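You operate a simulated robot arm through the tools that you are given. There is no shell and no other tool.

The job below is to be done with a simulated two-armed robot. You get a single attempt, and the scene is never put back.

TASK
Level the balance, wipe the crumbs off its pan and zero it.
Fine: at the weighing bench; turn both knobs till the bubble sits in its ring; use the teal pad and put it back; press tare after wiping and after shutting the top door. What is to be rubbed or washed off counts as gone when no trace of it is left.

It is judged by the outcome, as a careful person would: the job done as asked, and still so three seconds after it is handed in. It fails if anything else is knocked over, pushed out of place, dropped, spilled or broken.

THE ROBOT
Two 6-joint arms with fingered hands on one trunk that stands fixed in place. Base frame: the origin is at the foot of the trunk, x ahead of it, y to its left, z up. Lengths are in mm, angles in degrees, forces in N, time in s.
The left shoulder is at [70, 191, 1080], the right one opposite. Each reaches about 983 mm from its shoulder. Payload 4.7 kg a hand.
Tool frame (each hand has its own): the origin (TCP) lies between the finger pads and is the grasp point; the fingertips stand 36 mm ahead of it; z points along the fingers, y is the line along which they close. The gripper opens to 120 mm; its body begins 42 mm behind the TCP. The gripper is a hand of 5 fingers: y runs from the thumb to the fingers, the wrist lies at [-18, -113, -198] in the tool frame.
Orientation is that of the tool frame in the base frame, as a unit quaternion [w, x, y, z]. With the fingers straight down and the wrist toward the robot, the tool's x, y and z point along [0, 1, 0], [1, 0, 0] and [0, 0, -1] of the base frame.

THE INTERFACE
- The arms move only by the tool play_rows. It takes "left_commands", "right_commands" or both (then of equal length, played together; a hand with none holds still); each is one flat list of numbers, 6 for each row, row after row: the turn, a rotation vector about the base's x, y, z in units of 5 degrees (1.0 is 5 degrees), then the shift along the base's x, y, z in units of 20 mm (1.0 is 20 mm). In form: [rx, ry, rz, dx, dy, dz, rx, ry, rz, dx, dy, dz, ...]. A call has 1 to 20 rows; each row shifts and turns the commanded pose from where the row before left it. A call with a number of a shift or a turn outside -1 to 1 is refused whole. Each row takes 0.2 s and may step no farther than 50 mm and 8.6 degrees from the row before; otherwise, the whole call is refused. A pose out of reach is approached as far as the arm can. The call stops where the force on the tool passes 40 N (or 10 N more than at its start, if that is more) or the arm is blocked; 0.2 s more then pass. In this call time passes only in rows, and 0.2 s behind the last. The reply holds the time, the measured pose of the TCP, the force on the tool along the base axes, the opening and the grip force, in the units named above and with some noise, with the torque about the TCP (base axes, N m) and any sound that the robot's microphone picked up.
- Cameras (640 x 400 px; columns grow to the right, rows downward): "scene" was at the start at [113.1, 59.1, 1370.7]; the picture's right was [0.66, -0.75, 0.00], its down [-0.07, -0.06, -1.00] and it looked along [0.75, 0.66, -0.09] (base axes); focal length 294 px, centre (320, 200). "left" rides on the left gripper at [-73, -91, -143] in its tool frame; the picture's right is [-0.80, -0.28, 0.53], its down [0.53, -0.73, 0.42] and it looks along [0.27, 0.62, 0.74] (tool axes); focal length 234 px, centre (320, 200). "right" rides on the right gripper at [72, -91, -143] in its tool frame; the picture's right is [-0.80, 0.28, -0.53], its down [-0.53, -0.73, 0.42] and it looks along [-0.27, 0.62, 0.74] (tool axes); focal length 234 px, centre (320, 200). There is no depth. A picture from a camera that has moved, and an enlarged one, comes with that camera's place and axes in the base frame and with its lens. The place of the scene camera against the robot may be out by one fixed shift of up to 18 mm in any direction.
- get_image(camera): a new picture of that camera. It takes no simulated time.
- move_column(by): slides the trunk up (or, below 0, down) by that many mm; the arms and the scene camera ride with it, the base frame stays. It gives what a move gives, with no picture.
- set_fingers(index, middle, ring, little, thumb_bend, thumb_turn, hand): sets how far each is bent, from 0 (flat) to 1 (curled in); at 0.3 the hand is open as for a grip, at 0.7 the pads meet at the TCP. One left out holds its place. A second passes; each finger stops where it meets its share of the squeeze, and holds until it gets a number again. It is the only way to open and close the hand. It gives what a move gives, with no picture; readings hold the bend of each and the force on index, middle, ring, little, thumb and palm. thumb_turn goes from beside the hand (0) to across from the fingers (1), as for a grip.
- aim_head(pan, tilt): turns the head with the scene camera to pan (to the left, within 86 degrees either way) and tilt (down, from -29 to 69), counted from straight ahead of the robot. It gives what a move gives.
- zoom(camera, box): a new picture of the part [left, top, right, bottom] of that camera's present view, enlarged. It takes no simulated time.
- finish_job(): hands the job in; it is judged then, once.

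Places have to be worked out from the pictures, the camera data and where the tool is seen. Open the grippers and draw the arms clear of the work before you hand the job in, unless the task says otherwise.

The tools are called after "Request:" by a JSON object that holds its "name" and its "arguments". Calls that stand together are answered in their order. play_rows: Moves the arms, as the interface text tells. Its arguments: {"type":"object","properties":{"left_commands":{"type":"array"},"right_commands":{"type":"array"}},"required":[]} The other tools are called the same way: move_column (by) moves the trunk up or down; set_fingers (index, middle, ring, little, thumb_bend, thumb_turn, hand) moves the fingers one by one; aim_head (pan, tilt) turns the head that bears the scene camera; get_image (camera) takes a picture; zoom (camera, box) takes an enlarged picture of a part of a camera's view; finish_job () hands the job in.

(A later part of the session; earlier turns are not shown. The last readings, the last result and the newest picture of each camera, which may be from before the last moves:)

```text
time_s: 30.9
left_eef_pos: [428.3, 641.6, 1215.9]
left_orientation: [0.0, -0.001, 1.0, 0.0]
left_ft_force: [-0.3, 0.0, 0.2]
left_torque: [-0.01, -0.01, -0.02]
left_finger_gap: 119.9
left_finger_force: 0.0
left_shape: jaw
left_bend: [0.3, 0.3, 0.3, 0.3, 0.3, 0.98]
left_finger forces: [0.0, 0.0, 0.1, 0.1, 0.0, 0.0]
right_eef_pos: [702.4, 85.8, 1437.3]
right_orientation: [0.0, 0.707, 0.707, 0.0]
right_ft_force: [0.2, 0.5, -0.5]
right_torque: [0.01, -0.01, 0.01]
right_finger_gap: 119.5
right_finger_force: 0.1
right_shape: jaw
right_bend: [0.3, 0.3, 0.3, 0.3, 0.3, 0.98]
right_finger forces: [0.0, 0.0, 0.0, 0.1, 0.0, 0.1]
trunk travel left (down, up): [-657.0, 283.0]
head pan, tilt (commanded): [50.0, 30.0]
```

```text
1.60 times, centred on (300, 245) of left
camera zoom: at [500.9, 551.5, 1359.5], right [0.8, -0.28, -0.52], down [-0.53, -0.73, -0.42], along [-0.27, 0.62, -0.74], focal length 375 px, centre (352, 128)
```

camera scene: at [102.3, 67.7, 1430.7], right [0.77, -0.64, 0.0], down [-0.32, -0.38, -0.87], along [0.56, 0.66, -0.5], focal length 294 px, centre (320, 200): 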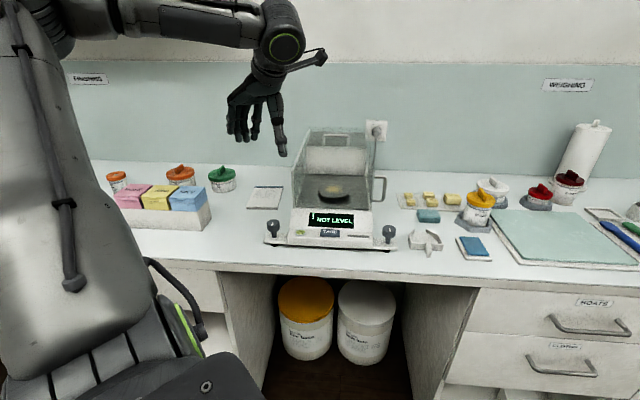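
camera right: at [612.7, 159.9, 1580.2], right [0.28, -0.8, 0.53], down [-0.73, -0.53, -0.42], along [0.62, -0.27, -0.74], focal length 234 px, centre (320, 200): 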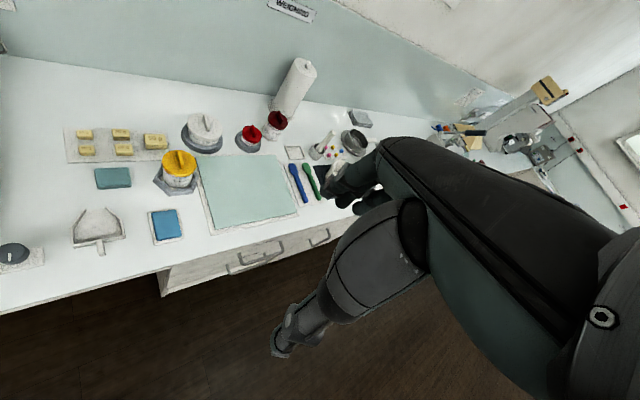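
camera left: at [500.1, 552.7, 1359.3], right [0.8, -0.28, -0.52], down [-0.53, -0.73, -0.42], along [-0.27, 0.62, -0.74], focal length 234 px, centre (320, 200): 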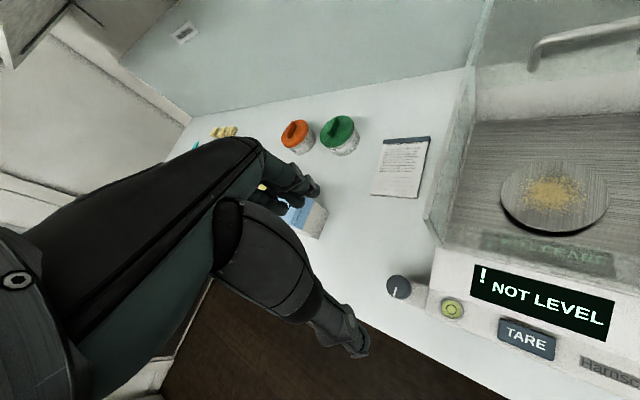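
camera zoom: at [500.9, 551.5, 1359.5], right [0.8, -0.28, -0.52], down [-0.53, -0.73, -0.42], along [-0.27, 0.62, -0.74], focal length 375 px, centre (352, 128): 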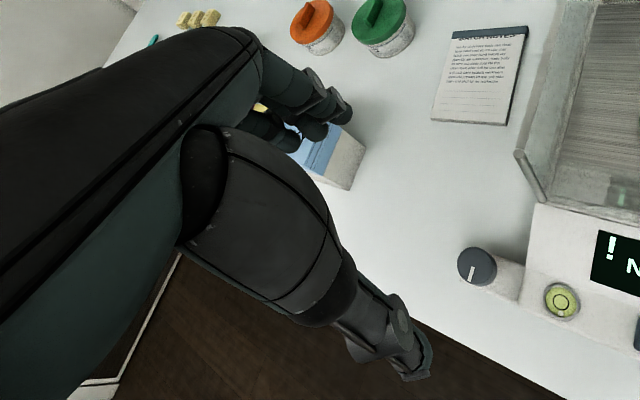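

I test the closing posture in the air, with the fingers around 0.58 as for the 35 mm knob, and look at how thumb and fingers line up.

Request:
{"name": "set_fingers", "arguments": {"hand": "left", "index": 0.55, "middle": 0.55, "ring": 0.55, "little": 0.55, "thumb_bend": 0.55, "thumb_turn": 1.0}}

Request:
{"name": "zoom", "arguments": {"camera": "left", "box": [200, 120, 400, 370]}}

Request:
{"name": "zoom", "arguments": {"camera": "scene", "box": [210, 20, 340, 170]}}

```text
time_s: 31.9
left_eef_pos: [428.8, 642.5, 1215.5]
left_orientation: [0.0, -0.001, 1.0, -0.001]
left_ft_force: [0.1, 0.5, 0.2]
left_torque: [0.02, 0.01, -0.03]
left_finger_gap: 48.3
left_finger_force: 0.1
left_shape: fingers
left_bend: [0.55, 0.55, 0.55, 0.55, 0.55, 1.0]
left_finger forces: [0.0, 0.0, 0.0, 0.0, 0.2, 0.0]
right_eef_pos: [701.4, 86.1, 1438.4]
right_orientation: [0.0, 0.707, 0.707, 0.0]
right_ft_force: [0.0, 0.5, -0.7]
right_torque: [0.0, 0.01, 0.01]
right_finger_gap: 119.9
right_finger_force: 0.1
right_shape: jaw
right_bend: [0.3, 0.3, 0.3, 0.3, 0.3, 0.98]
right_finger forces: [0.0, 0.0, 0.0, 0.0, 0.0, 0.0]
trunk travel left (down, up): [-657.0, 283.0]
head pan, tilt (commanded): [50.0, 30.0]
```

```text
1.60 times, centred on (300, 245) of left
camera zoom: at [500.8, 551.6, 1359.5], right [0.8, -0.28, -0.52], down [-0.53, -0.73, -0.42], along [-0.27, 0.62, -0.74], focal length 375 px, centre (352, 128)
```

zoom: 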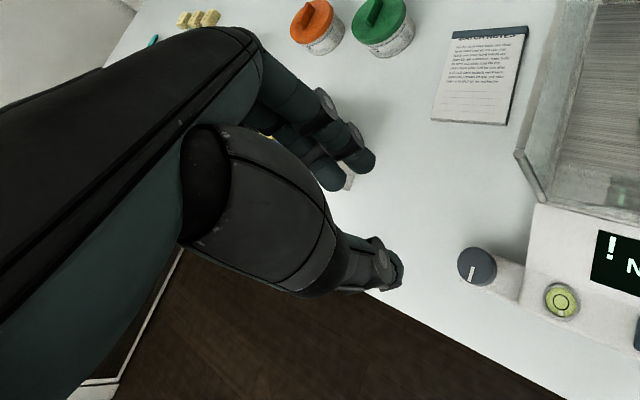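

```text
2.67 times, centred on (275, 95) of scene
camera zoom: at [102.3, 67.8, 1430.7], right [0.77, -0.64, 0.0], down [-0.32, -0.38, -0.87], along [0.56, 0.66, -0.5], focal length 783 px, centre (440, 480)
```

zoom: 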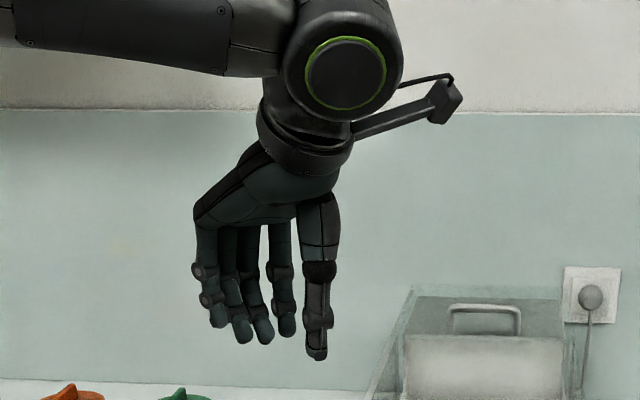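

I zoom more tightly on the fingertips and on the knob in the scene view, to pin down the finger alignment and the scene camera's fixed offset.

Request:
{"name": "zoom", "arguments": {"camera": "left", "box": [280, 190, 360, 280]}}

Request:
{"name": "zoom", "arguments": {"camera": "scene", "box": [255, 210, 405, 260]}}

Request:
{"name": "zoom", "arguments": {"camera": "scene", "box": [240, 90, 310, 170]}}

```text
4.44 times, centred on (320, 235) of left
camera zoom: at [500.8, 551.6, 1359.5], right [0.8, -0.28, -0.52], down [-0.53, -0.73, -0.42], along [-0.27, 0.62, -0.74], focal length 1041 px, centre (320, 44)
```

zoom: 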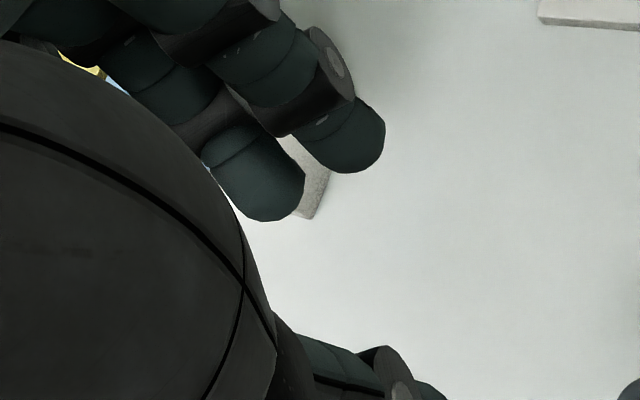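

```text
4.27 times, centred on (330, 235) of scene
camera zoom: at [102.3, 67.8, 1430.7], right [0.77, -0.64, 0.0], down [-0.32, -0.38, -0.87], along [0.56, 0.66, -0.5], focal length 1253 px, centre (277, 51)
```

zoom: 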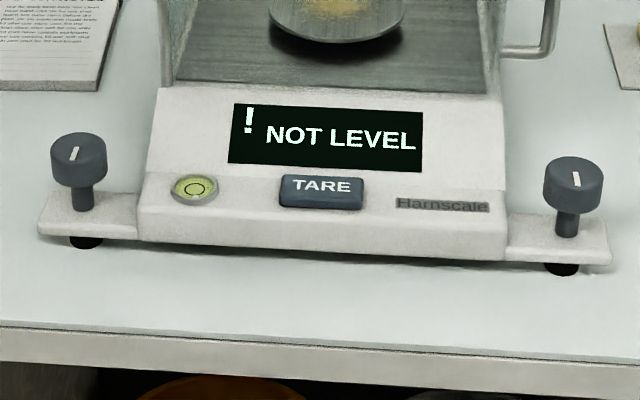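

```text
5.00 times, centred on (275, 130) of scene
camera zoom: at [102.3, 67.8, 1430.7], right [0.77, -0.64, 0.0], down [-0.32, -0.38, -0.87], along [0.56, 0.66, -0.5], focal length 1468 px, centre (545, 550)
```

zoom: 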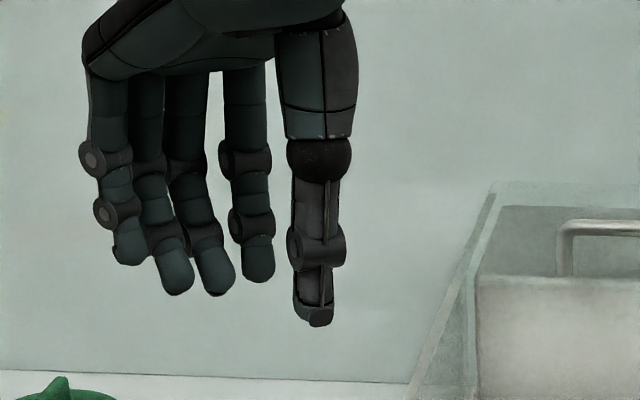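

The thumb opposes the index and middle fingers right at the TCP, with ring and little off to +x. I preshape a thumb–index–middle grip with ring and little curled out of the way, and descend part way over the knob.

Request:
{"name": "set_fingers", "arguments": {"hand": "left", "index": 0.42, "middle": 0.42, "ring": 1.0, "little": 1.0, "thumb_bend": 0.42, "thumb_turn": 1.0}}

Request:
{"name": "play_rows", "arguments": {"left_commands": [0, 0, 0, 0, 0.1, -1, 0, 0, 0, 0, 0, -1, 0, 0, 0, 0, 0, -1, 0, 0, 0, 0, 0, -1, 0, 0, 0, 0, 0, -1, 0, 0, 0, 0, 0, -1, 0, 0, 0, 0, 0, -1, 0, 0, 0, 0, 0, -1, 0, 0, 0, 0, 0, -0.75]}}

Request:
{"name": "get_image", "arguments": {"camera": "left"}}

Request:
{"name": "zoom", "arguments": {"camera": "scene", "box": [220, 130, 340, 260]}}

```text
time_s: 32.9
left_eef_pos: [428.5, 642.8, 1215.1]
left_orientation: [-0.001, 0.0, 1.0, -0.001]
left_ft_force: [-0.5, -0.6, -0.6]
left_torque: [-0.02, 0.0, 0.01]
left_finger_gap: 86.5
left_finger_force: 0.1
left_shape: fingers
left_bend: [0.42, 0.42, 1.0, 1.0, 0.42, 0.99]
left_finger forces: [0.0, 0.1, 0.0, 0.0, 0.0, 0.1]
right_eef_pos: [702.3, 86.6, 1437.7]
right_orientation: [0.0, 0.707, 0.707, 0.0]
right_ft_force: [0.4, 0.1, -0.5]
right_torque: [0.01, 0.01, -0.01]
right_finger_gap: 119.5
right_finger_force: 0.0
right_shape: jaw
right_bend: [0.3, 0.3, 0.3, 0.3, 0.3, 0.98]
right_finger forces: [0.1, 0.0, 0.1, 0.0, 0.0, 0.1]
trunk travel left (down, up): [-657.0, 283.0]
head pan, tilt (commanded): [50.0, 30.0]
```

```text
time_s: 34.9
left_eef_pos: [429.0, 642.3, 1039.3]
left_orientation: [0.0, -0.001, 1.0, -0.001]
left_ft_force: [0.2, -1.2, -0.1]
left_torque: [-0.03, -0.05, 0.01]
left_finger_gap: 86.5
left_finger_force: 0.0
left_shape: fingers
left_bend: [0.42, 0.42, 1.0, 1.0, 0.42, 0.99]
left_finger forces: [0.1, 0.0, 0.0, 0.0, 0.0, 0.1]
right_eef_pos: [703.2, 86.2, 1437.5]
right_orientation: [0.0, 0.707, 0.707, 0.0]
right_ft_force: [-0.1, 0.0, -0.2]
right_torque: [0.02, 0.02, 0.04]
right_finger_gap: 119.6
right_finger_force: 0.1
right_shape: jaw
right_bend: [0.3, 0.3, 0.3, 0.3, 0.3, 0.98]
right_finger forces: [0.0, 0.0, 0.0, 0.0, 0.1, 0.0]
trunk travel left (down, up): [-657.0, 283.0]
head pan, tilt (commanded): [50.0, 30.0]
```

```text
taken
camera left: at [501.4, 551.7, 1182.4], right [0.8, -0.28, -0.53], down [-0.53, -0.73, -0.42], along [-0.27, 0.62, -0.74], focal length 234 px, centre (320, 200)
```

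left: 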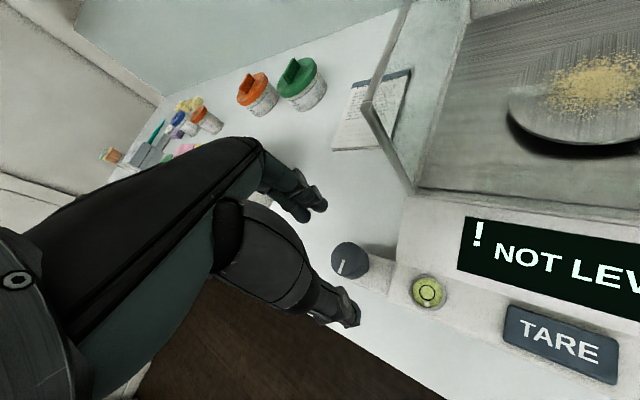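

```text
3.08 times, centred on (280, 195) of scene
camera zoom: at [102.7, 67.8, 1430.7], right [0.77, -0.64, 0.0], down [-0.32, -0.38, -0.87], along [0.56, 0.66, -0.5], focal length 904 px, centre (443, 215)
```

zoom: 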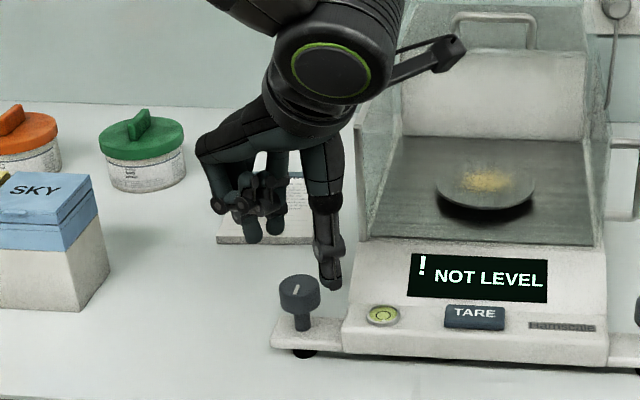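

The hand is 59 mm above the knob. I zoom to refine the knob's centre from this closer view.

Request:
{"name": "zoom", "arguments": {"camera": "left", "box": [280, 180, 400, 340]}}

Request:
{"name": "zoom", "arguments": {"camera": "left", "box": [325, 235, 375, 285]}}

```text
2.50 times, centred on (340, 260) of left
camera zoom: at [501.4, 551.7, 1182.4], right [0.8, -0.28, -0.53], down [-0.53, -0.73, -0.42], along [-0.27, 0.62, -0.74], focal length 585 px, centre (270, 50)
```

zoom: 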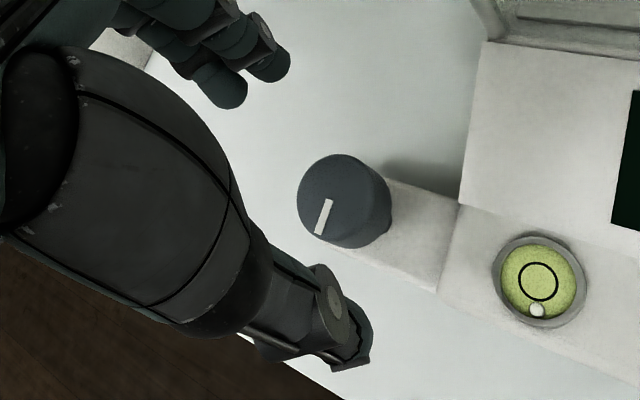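

```text
8.00 times, centred on (350, 260) of left
camera zoom: at [501.4, 551.7, 1182.4], right [0.8, -0.28, -0.53], down [-0.53, -0.73, -0.42], along [-0.27, 0.62, -0.74], focal length 1873 px, centre (80, -280)
```

zoom: 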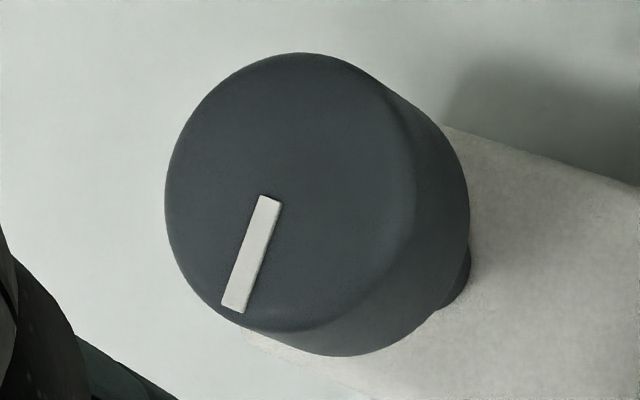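

Refined knob centre: [428.5, 645, 975 top], about 34 mm across. I shift 2.7 mm and descend so the fingertips straddle it (TCP z ≈ 985).

Request:
{"name": "play_rows", "arguments": {"left_commands": [0, 0, 0, 0, 0.07, -0.7, 0, 0, 0, 0, 0.07, -0.7, 0, 0, 0, 0, 0, -0.7, 0, 0, 0, 0, 0, -0.6]}}

Request:
{"name": "get_image", "arguments": {"camera": "left"}}

Request:
{"name": "zoom", "arguments": {"camera": "scene", "box": [220, 150, 340, 260]}}

```text
time_s: 35.9
left_eef_pos: [431.1, 645.1, 986.8]
left_orientation: [0.0, -0.001, 1.0, -0.001]
left_ft_force: [0.3, -0.1, 1.0]
left_torque: [0.02, 0.0, 0.0]
left_finger_gap: 86.7
left_finger_force: 0.0
left_shape: fingers
left_bend: [0.42, 0.42, 1.0, 1.0, 0.42, 0.99]
left_finger forces: [0.1, 0.0, 0.0, 0.1, 0.1, 0.0]
right_eef_pos: [702.2, 85.2, 1437.5]
right_orientation: [-0.001, 0.707, 0.707, -0.001]
right_ft_force: [-0.4, -0.4, -0.9]
right_torque: [0.04, 0.03, -0.02]
right_finger_gap: 119.7
right_finger_force: 0.0
right_shape: jaw
right_bend: [0.3, 0.3, 0.3, 0.3, 0.3, 0.98]
right_finger forces: [0.0, 0.0, 0.0, 0.1, 0.0, 0.0]
trunk travel left (down, up): [-657.0, 283.0]
head pan, tilt (commanded): [50.0, 30.0]
```

```text
taken
camera left: at [503.6, 554.8, 1130.0], right [0.8, -0.28, -0.53], down [-0.53, -0.73, -0.42], along [-0.27, 0.62, -0.74], focal length 234 px, centre (320, 200)
```

left: 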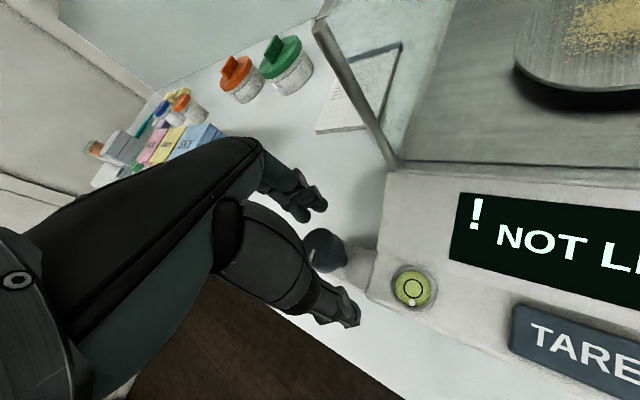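

```text
3.64 times, centred on (280, 205) of scene
camera zoom: at [103.1, 67.7, 1430.6], right [0.77, -0.64, 0.0], down [-0.32, -0.38, -0.87], along [0.56, 0.66, -0.5], focal length 1068 px, centre (466, 182)
```

zoom: 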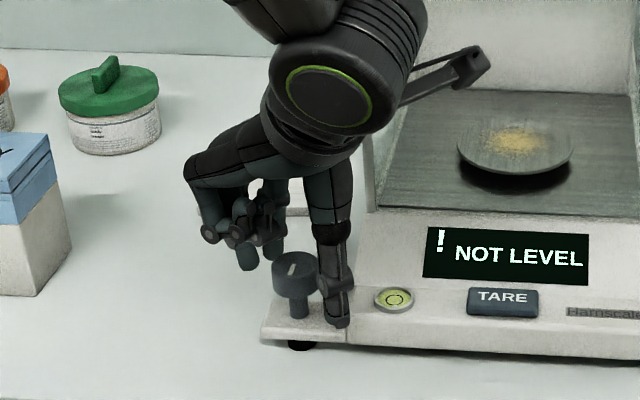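

The knob sits between thumb and fingers. I shift 2 mm in x and close the three fingers gently.

Request:
{"name": "play_rows", "arguments": {"left_commands": [0, 0, 0, -0.1, 0, -0.05]}}

Request:
{"name": "set_fingers", "arguments": {"hand": "left", "index": 0.56, "middle": 0.56, "thumb_bend": 0.56}}

Request:
{"name": "zoom", "arguments": {"camera": "left", "box": [260, 150, 420, 340]}}

Request:
{"name": "zoom", "arguments": {"camera": "scene", "box": [220, 150, 340, 260]}}

```text
time_s: 36.3
left_eef_pos: [428.3, 647.3, 986.3]
left_orientation: [0.001, -0.001, 1.0, 0.0]
left_ft_force: [-0.4, 0.1, 0.4]
left_torque: [0.0, -0.01, 0.06]
left_finger_gap: 86.5
left_finger_force: 0.1
left_shape: fingers
left_bend: [0.42, 0.42, 1.0, 1.0, 0.42, 0.99]
left_finger forces: [0.0, 0.1, 0.0, 0.0, 0.0, 0.0]
right_eef_pos: [702.6, 86.5, 1439.3]
right_orientation: [0.0, 0.707, 0.707, 0.0]
right_ft_force: [0.0, -0.9, 0.3]
right_torque: [0.03, 0.02, -0.04]
right_finger_gap: 119.4
right_finger_force: 0.0
right_shape: jaw
right_bend: [0.3, 0.3, 0.3, 0.3, 0.3, 0.98]
right_finger forces: [0.0, 0.0, 0.0, 0.0, 0.0, 0.1]
trunk travel left (down, up): [-657.0, 283.0]
head pan, tilt (commanded): [50.0, 30.0]
```

```text
time_s: 37.3
left_eef_pos: [428.5, 645.6, 987.3]
left_orientation: [0.001, -0.001, 1.0, 0.0]
left_ft_force: [0.1, -0.4, -1.3]
left_torque: [0.01, 0.03, -0.02]
left_finger_gap: 45.4
left_finger_force: 0.1
left_shape: fingers
left_bend: [0.56, 0.56, 1.0, 1.0, 0.56, 1.0]
left_finger forces: [0.0, 0.1, 0.0, 0.0, 0.1, 0.1]
right_eef_pos: [701.7, 85.7, 1436.8]
right_orientation: [0.0, 0.707, 0.707, 0.001]
right_ft_force: [-0.1, 0.0, -0.1]
right_torque: [0.0, 0.02, 0.01]
right_finger_gap: 119.6
right_finger_force: 0.0
right_shape: jaw
right_bend: [0.3, 0.3, 0.3, 0.3, 0.3, 0.98]
right_finger forces: [0.0, 0.0, 0.0, 0.0, 0.1, 0.0]
trunk travel left (down, up): [-657.0, 283.0]
head pan, tilt (commanded): [50.0, 30.0]
```

```text
2.11 times, centred on (340, 245) of left
camera zoom: at [500.6, 555.7, 1130.5], right [0.8, -0.28, -0.52], down [-0.53, -0.73, -0.42], along [-0.27, 0.62, -0.74], focal length 493 px, centre (278, 105)
```

zoom: 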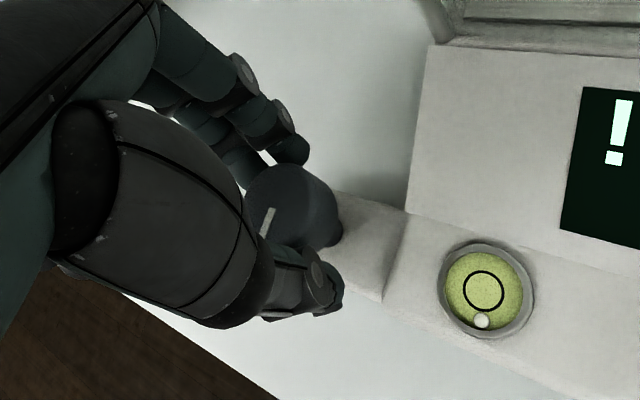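

```text
3.64 times, centred on (280, 205) of scene
camera zoom: at [102.2, 67.9, 1430.7], right [0.77, -0.64, 0.0], down [-0.32, -0.38, -0.87], along [0.56, 0.66, -0.5], focal length 1068 px, centre (466, 182)
```

zoom: 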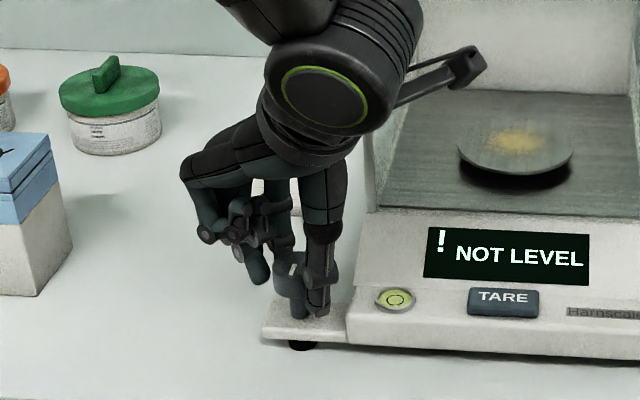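

Thumb and fingers are nearly touching the knob evenly. I close further and read the forces.

Request:
{"name": "set_fingers", "arguments": {"hand": "left", "index": 0.63, "middle": 0.63, "thumb_bend": 0.63}}

Request:
{"name": "zoom", "arguments": {"camera": "left", "box": [260, 150, 420, 340]}}

```text
time_s: 38.3
left_eef_pos: [428.3, 646.1, 986.4]
left_orientation: [0.0, -0.001, 1.0, 0.0]
left_ft_force: [0.4, -1.2, -0.6]
left_torque: [-0.01, -0.01, -0.02]
left_finger_gap: 33.6
left_finger_force: 2.8
left_shape: fingers
left_bend: [0.6, 0.62, 1.0, 1.0, 0.6, 1.0]
left_finger forces: [2.1, 0.7, 0.0, 0.1, 3.4, 0.0]
right_eef_pos: [702.0, 85.2, 1436.7]
right_orientation: [0.0, 0.707, 0.707, 0.0]
right_ft_force: [-0.7, -0.1, 0.2]
right_torque: [-0.02, -0.04, 0.02]
right_finger_gap: 119.2
right_finger_force: 0.0
right_shape: jaw
right_bend: [0.3, 0.3, 0.3, 0.3, 0.3, 0.98]
right_finger forces: [0.1, 0.1, 0.0, 0.0, 0.0, 0.0]
trunk travel left (down, up): [-657.0, 283.0]
head pan, tilt (commanded): [50.0, 30.0]
```

```text
2.11 times, centred on (340, 245) of left
camera zoom: at [500.7, 555.7, 1130.4], right [0.8, -0.28, -0.52], down [-0.53, -0.73, -0.42], along [-0.27, 0.62, -0.74], focal length 493 px, centre (278, 105)
```

zoom: 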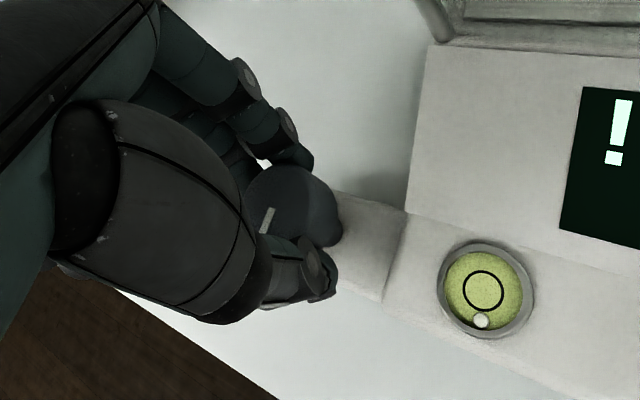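

The knob is gripped (gap 33.6 mm, thumb 3.4 N). I turn it counter-clockwise by 25° as a trial.

Request:
{"name": "play_rows", "arguments": {"left_commands": [0, 0, 1, 0, 0, 0, 0, 0, 1, 0, 0, 0, 0, 0, 1, 0, 0, 0, 0, 0, 1, 0, 0, 0, 0, 0, 1, 0, 0, 0]}}

Request:
{"name": "get_image", "arguments": {"camera": "left"}}

Request:
{"name": "zoom", "arguments": {"camera": "scene", "box": [250, 200, 400, 260]}}

Request:
{"name": "zoom", "arguments": {"camera": "scene", "box": [292, 222, 312, 242]}}

```text
time_s: 39.5
left_eef_pos: [425.2, 649.1, 986.2]
left_orientation: [0.001, -0.218, 0.976, -0.001]
left_ft_force: [4.2, -4.1, 0.4]
left_torque: [-0.13, -0.12, -0.02]
left_finger_gap: 34.1
left_finger_force: 3.5
left_shape: fingers
left_bend: [0.62, 0.63, 1.0, 1.0, 0.59, 1.0]
left_finger forces: [0.9, 0.0, 0.1, 0.0, 5.7, 0.0]
left hand out of reach, approached as far as the arm can: row 5
right_eef_pos: [703.4, 85.6, 1437.6]
right_orientation: [-0.001, 0.707, 0.707, -0.001]
right_ft_force: [-0.2, 1.0, 0.5]
right_torque: [0.01, 0.01, 0.02]
right_finger_gap: 119.5
right_finger_force: 0.0
right_shape: jaw
right_bend: [0.3, 0.3, 0.3, 0.3, 0.3, 0.98]
right_finger forces: [0.0, 0.0, 0.0, 0.0, 0.0, 0.0]
trunk travel left (down, up): [-657.0, 283.0]
head pan, tilt (commanded): [50.0, 30.0]
```

```text
taken
camera left: at [528.8, 597.0, 1130.7], right [0.85, 0.09, -0.52], down [-0.17, -0.89, -0.42], along [-0.5, 0.45, -0.74], focal length 234 px, centre (320, 200)
```

left: 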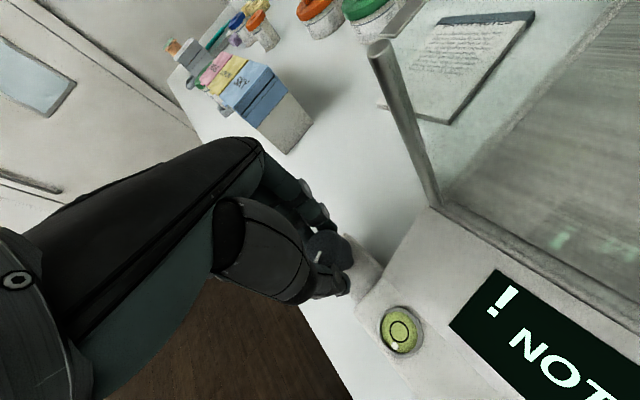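

```text
4.27 times, centred on (325, 230) of scene
camera zoom: at [103.2, 67.4, 1430.6], right [0.77, -0.64, 0.0], down [-0.32, -0.38, -0.87], along [0.56, 0.66, -0.5], focal length 1253 px, centre (299, 72)
```

zoom: 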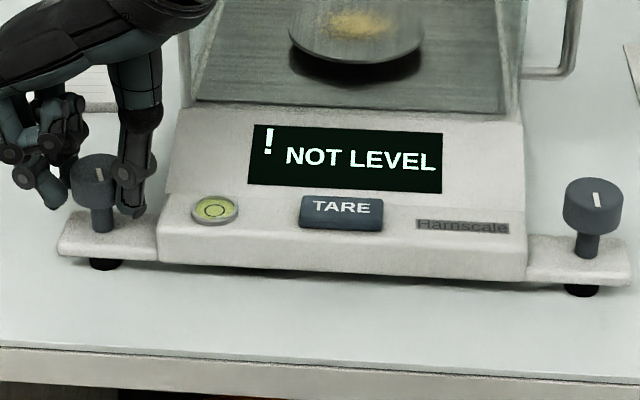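

```text
16.00 times, centred on (302, 232) of scene
camera zoom: at [103.2, 67.4, 1430.6], right [0.77, -0.64, 0.0], down [-0.32, -0.38, -0.87], along [0.56, 0.66, -0.5], focal length 4698 px, centre (608, -312)
```

zoom: 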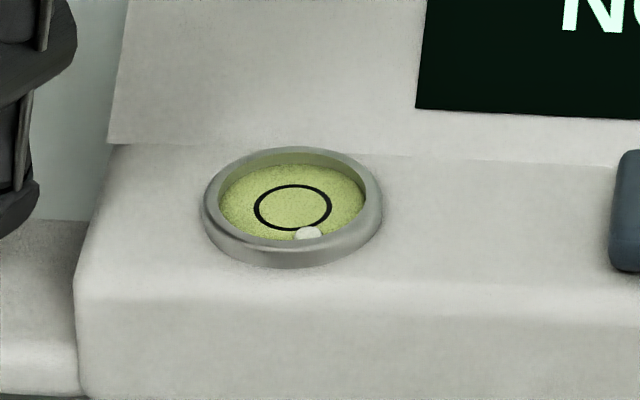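

Turning counter-clockwise moved the bubble rightward, so it lowers the left foot, as wanted; the reach limit is near yaw 111°. I open slightly, rotate back to about 78° with the TCP recentred, and regrip.

Request:
{"name": "set_fingers", "arguments": {"hand": "left", "index": 0.5, "middle": 0.5, "thumb_bend": 0.5}}

Request:
{"name": "play_rows", "arguments": {"left_commands": [0, 0, -1, 0.08, -0.1, 0, 0, 0, -1, 0.08, -0.1, 0, 0, 0, -1, 0, 0, 0, 0, 0, -1, 0, 0, 0, 0, 0, -1, 0, 0, 0, 0, 0, -1, 0, 0, 0, 0, 0, -1, 0, 0, 0]}}

Request:
{"name": "zoom", "arguments": {"camera": "left", "box": [260, 150, 420, 340]}}

Request:
{"name": "zoom", "arguments": {"camera": "scene", "box": [250, 200, 320, 250]}}

```text
time_s: 40.5
left_eef_pos: [424.0, 649.6, 987.0]
left_orientation: [0.002, -0.216, 0.976, -0.001]
left_ft_force: [0.3, 1.3, 0.1]
left_torque: [-0.02, 0.0, 0.0]
left_finger_gap: 62.3
left_finger_force: 0.1
left_shape: fingers
left_bend: [0.5, 0.5, 1.0, 1.0, 0.5, 1.0]
left_finger forces: [0.1, 0.0, 0.1, 0.0, 0.1, 0.1]
right_eef_pos: [702.9, 86.3, 1437.6]
right_orientation: [0.0, 0.707, 0.708, 0.0]
right_ft_force: [-0.1, -1.2, -0.7]
right_torque: [-0.04, 0.01, 0.0]
right_finger_gap: 119.6
right_finger_force: 0.0
right_shape: jaw
right_bend: [0.3, 0.3, 0.3, 0.3, 0.3, 0.98]
right_finger forces: [0.1, 0.0, 0.0, 0.0, 0.1, 0.1]
trunk travel left (down, up): [-657.0, 283.0]
head pan, tilt (commanded): [50.0, 30.0]
```

```text
time_s: 42.1
left_eef_pos: [427.0, 646.7, 987.5]
left_orientation: [0.0, 0.087, 0.996, 0.0]
left_ft_force: [-0.1, 0.7, -0.8]
left_torque: [0.0, -0.01, 0.0]
left_finger_gap: 62.3
left_finger_force: 0.1
left_shape: fingers
left_bend: [0.5, 0.5, 1.0, 1.0, 0.5, 1.0]
left_finger forces: [0.0, 0.0, 0.1, 0.0, 0.0, 0.0]
right_eef_pos: [702.3, 87.4, 1438.0]
right_orientation: [0.0, 0.707, 0.707, 0.0]
right_ft_force: [0.7, 0.5, 0.2]
right_torque: [0.01, 0.0, 0.01]
right_finger_gap: 119.7
right_finger_force: 0.0
right_shape: jaw
right_bend: [0.3, 0.3, 0.3, 0.3, 0.3, 0.98]
right_finger forces: [0.1, 0.0, 0.0, 0.0, 0.1, 0.1]
trunk travel left (down, up): [-657.0, 283.0]
head pan, tilt (commanded): [50.0, 30.0]
```

```text
2.11 times, centred on (340, 245) of left
camera zoom: at [482.3, 544.8, 1131.1], right [0.74, -0.42, -0.52], down [-0.65, -0.63, -0.42], along [-0.15, 0.66, -0.74], focal length 493 px, centre (278, 105)
```

zoom: 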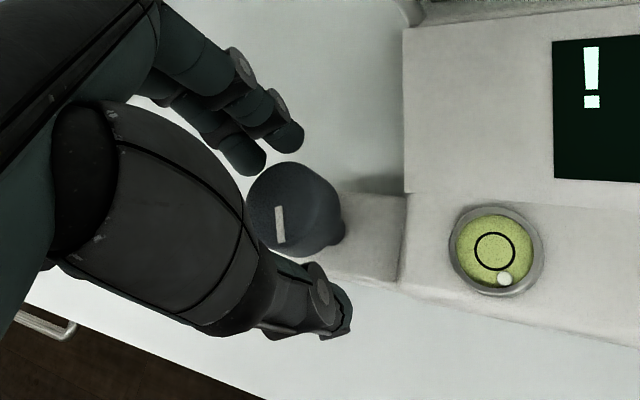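

```text
8.00 times, centred on (285, 225) of scene
camera zoom: at [101.5, 68.8, 1430.7], right [0.77, -0.64, 0.0], down [-0.32, -0.38, -0.87], along [0.56, 0.66, -0.5], focal length 2349 px, centre (600, 0)
```

zoom: 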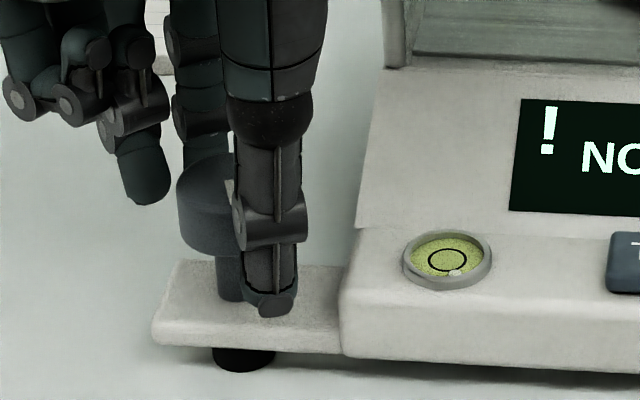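

Yaw 80° was reached without trouble. I try two more steps back, to 70°, for a longer turning stroke, and correct the centre slightly.

Request:
{"name": "play_rows", "arguments": {"left_commands": [0, 0, -1, 0.05, -0.05, 0, 0, 0, -1, 0, 0, 0]}}

```text
time_s: 42.7
left_eef_pos: [426.4, 646.3, 987.0]
left_orientation: [0.0, 0.174, 0.985, -0.001]
left_ft_force: [-0.5, 0.6, 0.1]
left_torque: [-0.01, 0.0, -0.02]
left_finger_gap: 62.5
left_finger_force: 0.1
left_shape: fingers
left_bend: [0.5, 0.5, 1.0, 1.0, 0.5, 1.0]
left_finger forces: [0.0, 0.0, 0.1, 0.0, 0.0, 0.0]
right_eef_pos: [700.8, 89.9, 1438.1]
right_orientation: [0.001, 0.707, 0.708, 0.0]
right_ft_force: [-0.4, 0.2, 0.4]
right_torque: [-0.07, -0.01, -0.05]
right_finger_gap: 119.7
right_finger_force: 0.1
right_shape: jaw
right_bend: [0.3, 0.3, 0.3, 0.3, 0.3, 0.98]
right_finger forces: [0.0, 0.0, 0.0, 0.1, 0.1, 0.1]
trunk travel left (down, up): [-657.0, 283.0]
head pan, tilt (commanded): [50.0, 30.0]
```

No limit at 70° either; I try 60° and 55°.

Request:
{"name": "play_rows", "arguments": {"left_commands": [0, 0, -1, 0.05, -0.03, 0, 0, 0, -1, 0.05, 0, 0]}}

Request:
{"name": "zoom", "arguments": {"camera": "left", "box": [260, 150, 420, 340]}}

```text
time_s: 43.3
left_eef_pos: [435.4, 630.2, 981.3]
left_orientation: [0.001, 0.237, 0.972, -0.001]
left_ft_force: [-0.7, 0.4, 1.1]
left_torque: [-0.03, -0.02, 0.01]
left_finger_gap: 62.5
left_finger_force: 0.1
left_shape: fingers
left_bend: [0.5, 0.5, 1.0, 1.0, 0.5, 1.0]
left_finger forces: [0.0, 0.0, 0.0, 0.0, 0.1, 0.0]
left hand out of reach, approached as far as the arm can: row 1, 2
right_eef_pos: [700.7, 88.6, 1437.2]
right_orientation: [0.0, 0.706, 0.708, -0.001]
right_ft_force: [0.5, 0.9, 0.3]
right_torque: [-0.02, -0.04, -0.03]
right_finger_gap: 119.4
right_finger_force: 0.0
right_shape: jaw
right_bend: [0.3, 0.3, 0.3, 0.3, 0.3, 0.98]
right_finger forces: [0.0, 0.0, 0.0, 0.0, 0.0, 0.0]
trunk travel left (down, up): [-657.0, 283.0]
head pan, tilt (commanded): [50.0, 30.0]
```

```text
2.11 times, centred on (340, 245) of left
camera zoom: at [456.6, 517.0, 1126.7], right [0.59, -0.62, -0.52], down [-0.81, -0.41, -0.42], along [0.05, 0.67, -0.74], focal length 493 px, centre (278, 105)
```

zoom: 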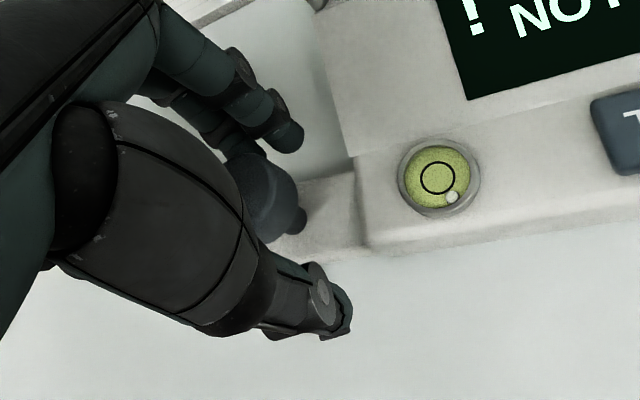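

The lower limit is about 68°. I return to 70° centred on the knob, grip again, then turn to about 110°.

Request:
{"name": "play_rows", "arguments": {"left_commands": [0, 0, 1, -0.175, 0.38, 0.12, 0, 0, 0.6, -0.175, 0.38, 0.12]}}

Request:
{"name": "zoom", "arguments": {"camera": "left", "box": [260, 150, 420, 340]}}

```text
time_s: 43.9
left_eef_pos: [434.0, 633.5, 985.1]
left_orientation: [0.0, 0.19, 0.982, 0.0]
left_ft_force: [-0.2, 0.1, 0.6]
left_torque: [0.04, -0.01, 0.04]
left_finger_gap: 62.5
left_finger_force: 0.1
left_shape: fingers
left_bend: [0.5, 0.5, 1.0, 1.0, 0.5, 1.0]
left_finger forces: [0.0, 0.1, 0.0, 0.0, 0.1, 0.0]
left hand out of reach, approached as far as the arm can: row 2
right_eef_pos: [703.1, 84.3, 1437.6]
right_orientation: [-0.001, 0.707, 0.707, 0.0]
right_ft_force: [0.0, -1.1, -0.5]
right_torque: [0.07, 0.05, -0.03]
right_finger_gap: 119.7
right_finger_force: 0.1
right_shape: jaw
right_bend: [0.3, 0.3, 0.3, 0.3, 0.3, 0.98]
right_finger forces: [0.1, 0.0, 0.1, 0.0, 0.0, 0.0]
trunk travel left (down, up): [-657.0, 283.0]
head pan, tilt (commanded): [50.0, 30.0]
```

```text
2.11 times, centred on (340, 245) of left
camera zoom: at [467.3, 522.8, 1127.9], right [0.64, -0.56, -0.53], down [-0.77, -0.48, -0.42], along [-0.02, 0.68, -0.74], focal length 493 px, centre (278, 105)
```

zoom: 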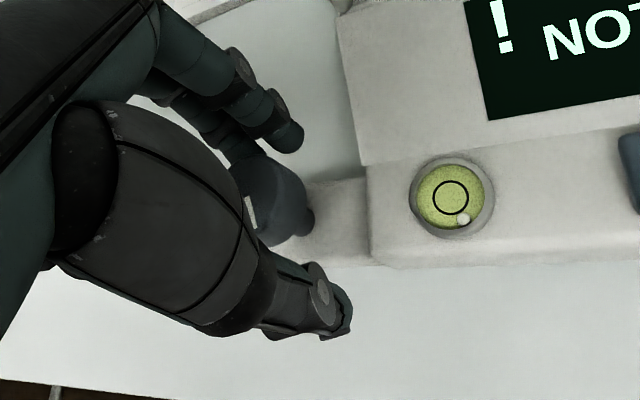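

I rotate up two more steps while recentering over the knob.

Request:
{"name": "play_rows", "arguments": {"left_commands": [0, 0, 1, -0.14, 0.3, 0, 0, 0, 0.4, -0.14, 0.3, 0.05]}}

Request:
{"name": "zoom", "arguments": {"camera": "left", "box": [260, 150, 420, 340]}}

```text
time_s: 44.5
left_eef_pos: [427.7, 649.8, 984.7]
left_orientation: [0.0, 0.13, 0.992, 0.0]
left_ft_force: [0.7, -0.2, 0.0]
left_torque: [-0.02, 0.04, 0.0]
left_finger_gap: 62.5
left_finger_force: 0.1
left_shape: fingers
left_bend: [0.5, 0.5, 1.0, 1.0, 0.5, 1.0]
left_finger forces: [0.1, 0.0, 0.1, 0.0, 0.1, 0.1]
right_eef_pos: [702.8, 85.7, 1436.9]
right_orientation: [0.0, 0.707, 0.707, 0.001]
right_ft_force: [0.6, -0.4, 0.3]
right_torque: [0.03, -0.03, -0.04]
right_finger_gap: 119.6
right_finger_force: 0.1
right_shape: jaw
right_bend: [0.3, 0.3, 0.3, 0.3, 0.3, 0.98]
right_finger forces: [0.0, 0.1, 0.0, 0.0, 0.1, 0.1]
trunk travel left (down, up): [-657.0, 283.0]
head pan, tilt (commanded): [50.0, 30.0]
```

```text
2.11 times, centred on (340, 245) of left
camera zoom: at [473.8, 542.8, 1128.7], right [0.71, -0.48, -0.52], down [-0.7, -0.57, -0.42], along [-0.1, 0.67, -0.74], focal length 493 px, centre (278, 105)
```

zoom: 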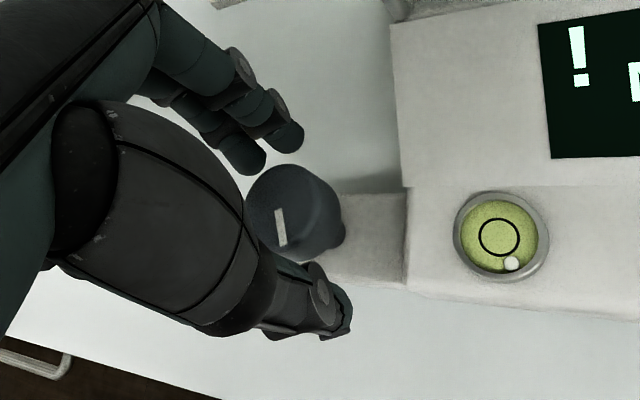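

Yaw is 75° and y is about 4 mm high; I correct it and grip the knob.

Request:
{"name": "play_rows", "arguments": {"left_commands": [0, 0, 0, 0.03, -0.18, 0]}}

Request:
{"name": "set_fingers", "arguments": {"hand": "left", "index": 0.65, "middle": 0.65, "thumb_bend": 0.65}}

Request:
{"name": "play_rows", "arguments": {"left_commands": [0, 0, 1, 0, 0, 0, 0, 0, 1, 0, 0, 0, 0, 0, 1, 0, 0, 0, 0, 0, 1, 0, 0, 0, 0, 0, 1, 0, 0, 0, 0, 0, 1, 0, 0, 0, 0, 0, 0.8, 0, 0, 0]}}

Request:
{"name": "zoom", "arguments": {"camera": "left", "box": [280, 200, 440, 360]}}

Request:
{"name": "zoom", "arguments": {"camera": "scene", "box": [292, 222, 312, 242]}}

```text
time_s: 44.9
left_eef_pos: [428.6, 644.4, 984.7]
left_orientation: [0.001, 0.13, 0.991, 0.0]
left_ft_force: [0.4, -0.1, 0.7]
left_torque: [0.02, 0.02, 0.0]
left_finger_gap: 62.7
left_finger_force: 0.2
left_shape: fingers
left_bend: [0.5, 0.5, 1.0, 1.0, 0.5, 1.0]
left_finger forces: [0.1, 0.0, 0.1, 0.0, 0.1, 0.1]
right_eef_pos: [703.1, 85.7, 1437.7]
right_orientation: [-0.001, 0.708, 0.707, 0.0]
right_ft_force: [1.1, -0.5, -0.4]
right_torque: [0.02, 0.02, 0.02]
right_finger_gap: 119.4
right_finger_force: 0.1
right_shape: jaw
right_bend: [0.3, 0.3, 0.3, 0.3, 0.3, 0.98]
right_finger forces: [0.0, 0.1, 0.0, 0.1, 0.0, 0.0]
trunk travel left (down, up): [-657.0, 283.0]
head pan, tilt (commanded): [50.0, 30.0]
```

```text
time_s: 45.9
left_eef_pos: [428.3, 644.8, 984.7]
left_orientation: [0.0, 0.13, 0.992, 0.0]
left_ft_force: [1.5, 2.8, 1.1]
left_torque: [0.11, -0.04, 0.04]
left_finger_gap: 32.8
left_finger_force: 5.9
left_shape: fingers
left_bend: [0.6, 0.63, 1.0, 1.0, 0.61, 1.0]
left_finger forces: [5.0, 2.5, 0.0, 0.1, 4.6, 0.0]
right_eef_pos: [702.5, 87.0, 1437.2]
right_orientation: [0.0, 0.708, 0.707, 0.0]
right_ft_force: [-0.4, 0.2, 0.3]
right_torque: [-0.04, 0.02, 0.0]
right_finger_gap: 119.8
right_finger_force: 0.1
right_shape: jaw
right_bend: [0.3, 0.3, 0.3, 0.3, 0.3, 0.98]
right_finger forces: [0.0, 0.0, 0.0, 0.1, 0.1, 0.0]
trunk travel left (down, up): [-657.0, 283.0]
head pan, tilt (commanded): [50.0, 30.0]
```

```text
time_s: 47.5
left_eef_pos: [428.0, 645.5, 984.3]
left_orientation: [0.0, -0.167, 0.986, 0.0]
left_ft_force: [1.0, 1.8, -0.6]
left_torque: [0.08, -0.04, 0.0]
left_finger_gap: 32.6
left_finger_force: 6.1
left_shape: fingers
left_bend: [0.6, 0.63, 1.0, 1.0, 0.61, 1.0]
left_finger forces: [4.7, 2.4, 0.1, 0.1, 5.2, 0.1]
right_eef_pos: [702.8, 86.9, 1438.8]
right_orientation: [0.001, 0.706, 0.708, 0.0]
right_ft_force: [-0.4, 0.0, 0.1]
right_torque: [0.01, -0.02, 0.02]
right_finger_gap: 119.4
right_finger_force: 0.0
right_shape: jaw
right_bend: [0.3, 0.3, 0.3, 0.3, 0.3, 0.98]
right_finger forces: [0.0, 0.0, 0.1, 0.0, 0.1, 0.0]
trunk travel left (down, up): [-657.0, 283.0]
head pan, tilt (commanded): [50.0, 30.0]
```

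```text
2.50 times, centred on (360, 280) of left
camera zoom: at [526.2, 582.9, 1128.0], right [0.85, 0.0, -0.52], down [-0.26, -0.87, -0.42], along [-0.45, 0.5, -0.74], focal length 585 px, centre (220, 0)
```

zoom: 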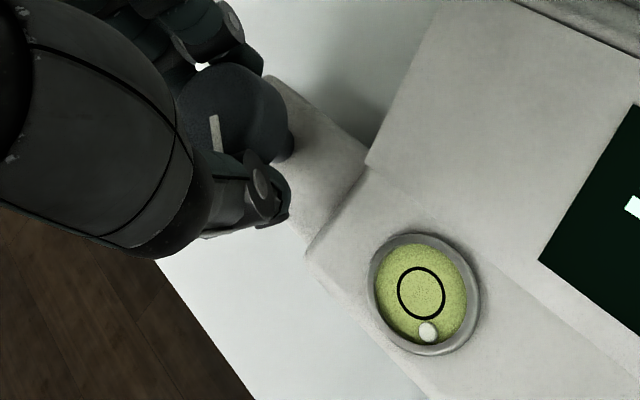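

```text
16.00 times, centred on (302, 232) of scene
camera zoom: at [102.7, 68.0, 1430.6], right [0.77, -0.64, 0.0], down [-0.32, -0.38, -0.87], along [0.56, 0.66, -0.5], focal length 4698 px, centre (608, -312)
```

zoom: 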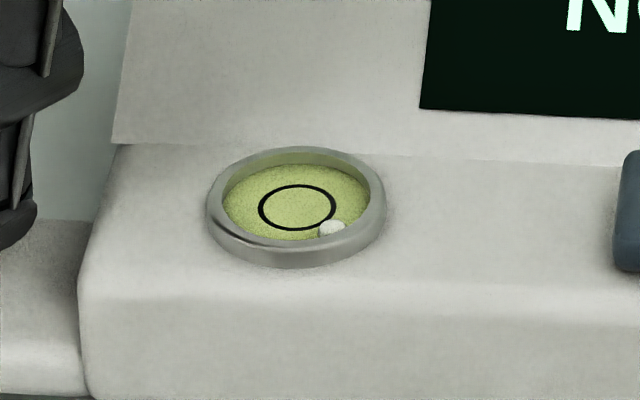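

Two strokes (about 59° in all) have moved the bubble to front-right, about 41° off the front axis; lowering the right foot should bring it in. I release, rise clear and travel to the right knob.

Request:
{"name": "set_fingers", "arguments": {"hand": "left", "index": 0.42, "middle": 0.42, "thumb_bend": 0.42}}

Request:
{"name": "play_rows", "arguments": {"left_commands": [0, 0, 0, 0, 0, 1, 0, 0, 0, 0, 0, 1, 0, 0, 0, 0, 0, 1, 0, 0, 0, 0, 0, 1, 0, 0, -0.8, 0, 0, 1, 0, 0, -0.8, 0, 0, 1, 0, 0, -0.8, 0, 0, 1, 0, 0, -0.8, 0, 0, 1, 0, 0, -0.8, 0, 0, 1, 0, 0, 0, 0, 0, 1]}}

Request:
{"name": "play_rows", "arguments": {"left_commands": [0, 0, -0.8, 0.955, -0.973, 0, 0, 0, -0.8, 0.955, -0.973, 0, 0, 0, -0.8, 0.955, -0.973, 0, 0, 0, -0.8, 0.955, -0.973, 0, 0, 0, -0.8, 0.955, -0.973, 0, 0, 0, -0.8, 0.955, -0.973, 0, 0, 0, -0.8, 0.955, -0.973, 0, 0, 0, -0.8, 0.955, -0.973, 0, 0, 0, -0.8, 0.955, -0.973, 0, 0, 0, -0.8, 0.955, -0.973, 0, 0, 0, -0.8, 0.955, -0.973, 0]}}

Request:
{"name": "get_image", "arguments": {"camera": "left"}}

Request:
{"name": "get_image", "arguments": {"camera": "scene"}}

```text
time_s: 48.5
left_eef_pos: [426.5, 644.4, 984.8]
left_orientation: [0.001, -0.166, 0.986, -0.001]
left_ft_force: [-0.3, -0.1, 0.4]
left_torque: [-0.01, -0.01, 0.02]
left_finger_gap: 86.3
left_finger_force: 0.2
left_shape: fingers
left_bend: [0.42, 0.42, 1.0, 1.0, 0.42, 0.99]
left_finger forces: [0.1, 0.0, 0.0, 0.0, 0.0, 0.0]
right_eef_pos: [702.5, 87.2, 1437.8]
right_orientation: [0.0, 0.707, 0.707, 0.0]
right_ft_force: [-0.1, -0.1, 0.0]
right_torque: [0.0, 0.02, 0.0]
right_finger_gap: 119.7
right_finger_force: 0.1
right_shape: jaw
right_bend: [0.3, 0.3, 0.3, 0.3, 0.3, 0.98]
right_finger forces: [0.0, 0.0, 0.1, 0.1, 0.0, 0.1]
trunk travel left (down, up): [-657.0, 283.0]
head pan, tilt (commanded): [50.0, 30.0]
```

```text
time_s: 50.7
left_eef_pos: [428.3, 642.6, 1186.0]
left_orientation: [0.0, 0.009, 1.0, 0.0]
left_ft_force: [0.5, -0.7, -0.4]
left_torque: [0.0, 0.01, 0.01]
left_finger_gap: 86.5
left_finger_force: 0.1
left_shape: fingers
left_bend: [0.42, 0.42, 1.0, 1.0, 0.42, 0.99]
left_finger forces: [0.1, 0.1, 0.0, 0.1, 0.0, 0.0]
right_eef_pos: [702.3, 85.5, 1438.1]
right_orientation: [0.0, 0.708, 0.707, 0.0]
right_ft_force: [0.3, 0.1, -0.1]
right_torque: [0.04, 0.03, -0.02]
right_finger_gap: 119.6
right_finger_force: 0.0
right_shape: jaw
right_bend: [0.3, 0.3, 0.3, 0.3, 0.3, 0.98]
right_finger forces: [0.0, 0.1, 0.0, 0.0, 0.1, 0.0]
trunk travel left (down, up): [-657.0, 283.0]
head pan, tilt (commanded): [50.0, 30.0]
```

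```text
time_s: 53.1
left_eef_pos: [530.4, 526.0, 1177.9]
left_orientation: [0.001, 0.382, 0.924, 0.0]
left_ft_force: [0.2, -0.9, 0.0]
left_torque: [-0.03, -0.03, 0.0]
left_finger_gap: 86.5
left_finger_force: 0.1
left_shape: fingers
left_bend: [0.42, 0.42, 1.0, 1.0, 0.42, 0.99]
left_finger forces: [0.0, 0.0, 0.0, 0.0, 0.0, 0.0]
left hand out of reach, approached as far as the arm can: row 4, 5, 6, 7, 8, 9, 10, 11
right_eef_pos: [702.9, 86.8, 1438.0]
right_orientation: [0.0, 0.707, 0.707, 0.0]
right_ft_force: [1.0, 1.2, -0.1]
right_torque: [0.0, -0.01, -0.03]
right_finger_gap: 119.5
right_finger_force: 0.1
right_shape: jaw
right_bend: [0.3, 0.3, 0.3, 0.3, 0.3, 0.98]
right_finger forces: [0.1, 0.1, 0.1, 0.0, 0.0, 0.0]
trunk travel left (down, up): [-657.0, 283.0]
head pan, tilt (commanded): [50.0, 30.0]
```

```text
taken
camera left: at [516.5, 411.1, 1322.6], right [0.37, -0.77, -0.52], down [-0.89, -0.14, -0.43], along [0.25, 0.63, -0.74], focal length 234 px, centre (320, 200)
```

left: 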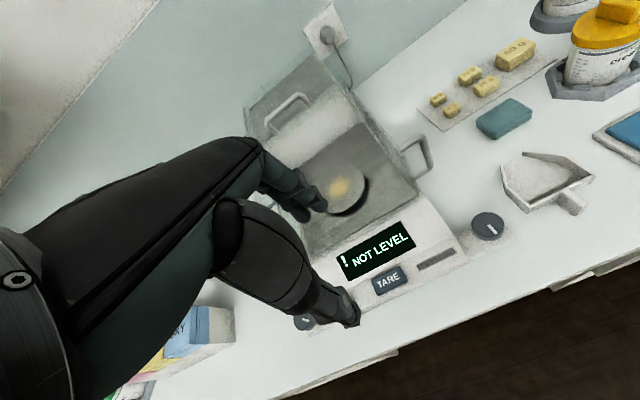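

```text
taken
camera scene: at [102.4, 67.8, 1430.7], right [0.77, -0.64, 0.0], down [-0.32, -0.38, -0.87], along [0.56, 0.66, -0.5], focal length 294 px, centre (320, 200)
```

scene: 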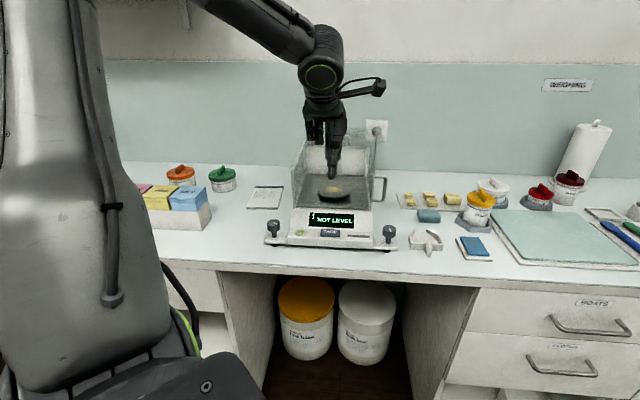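

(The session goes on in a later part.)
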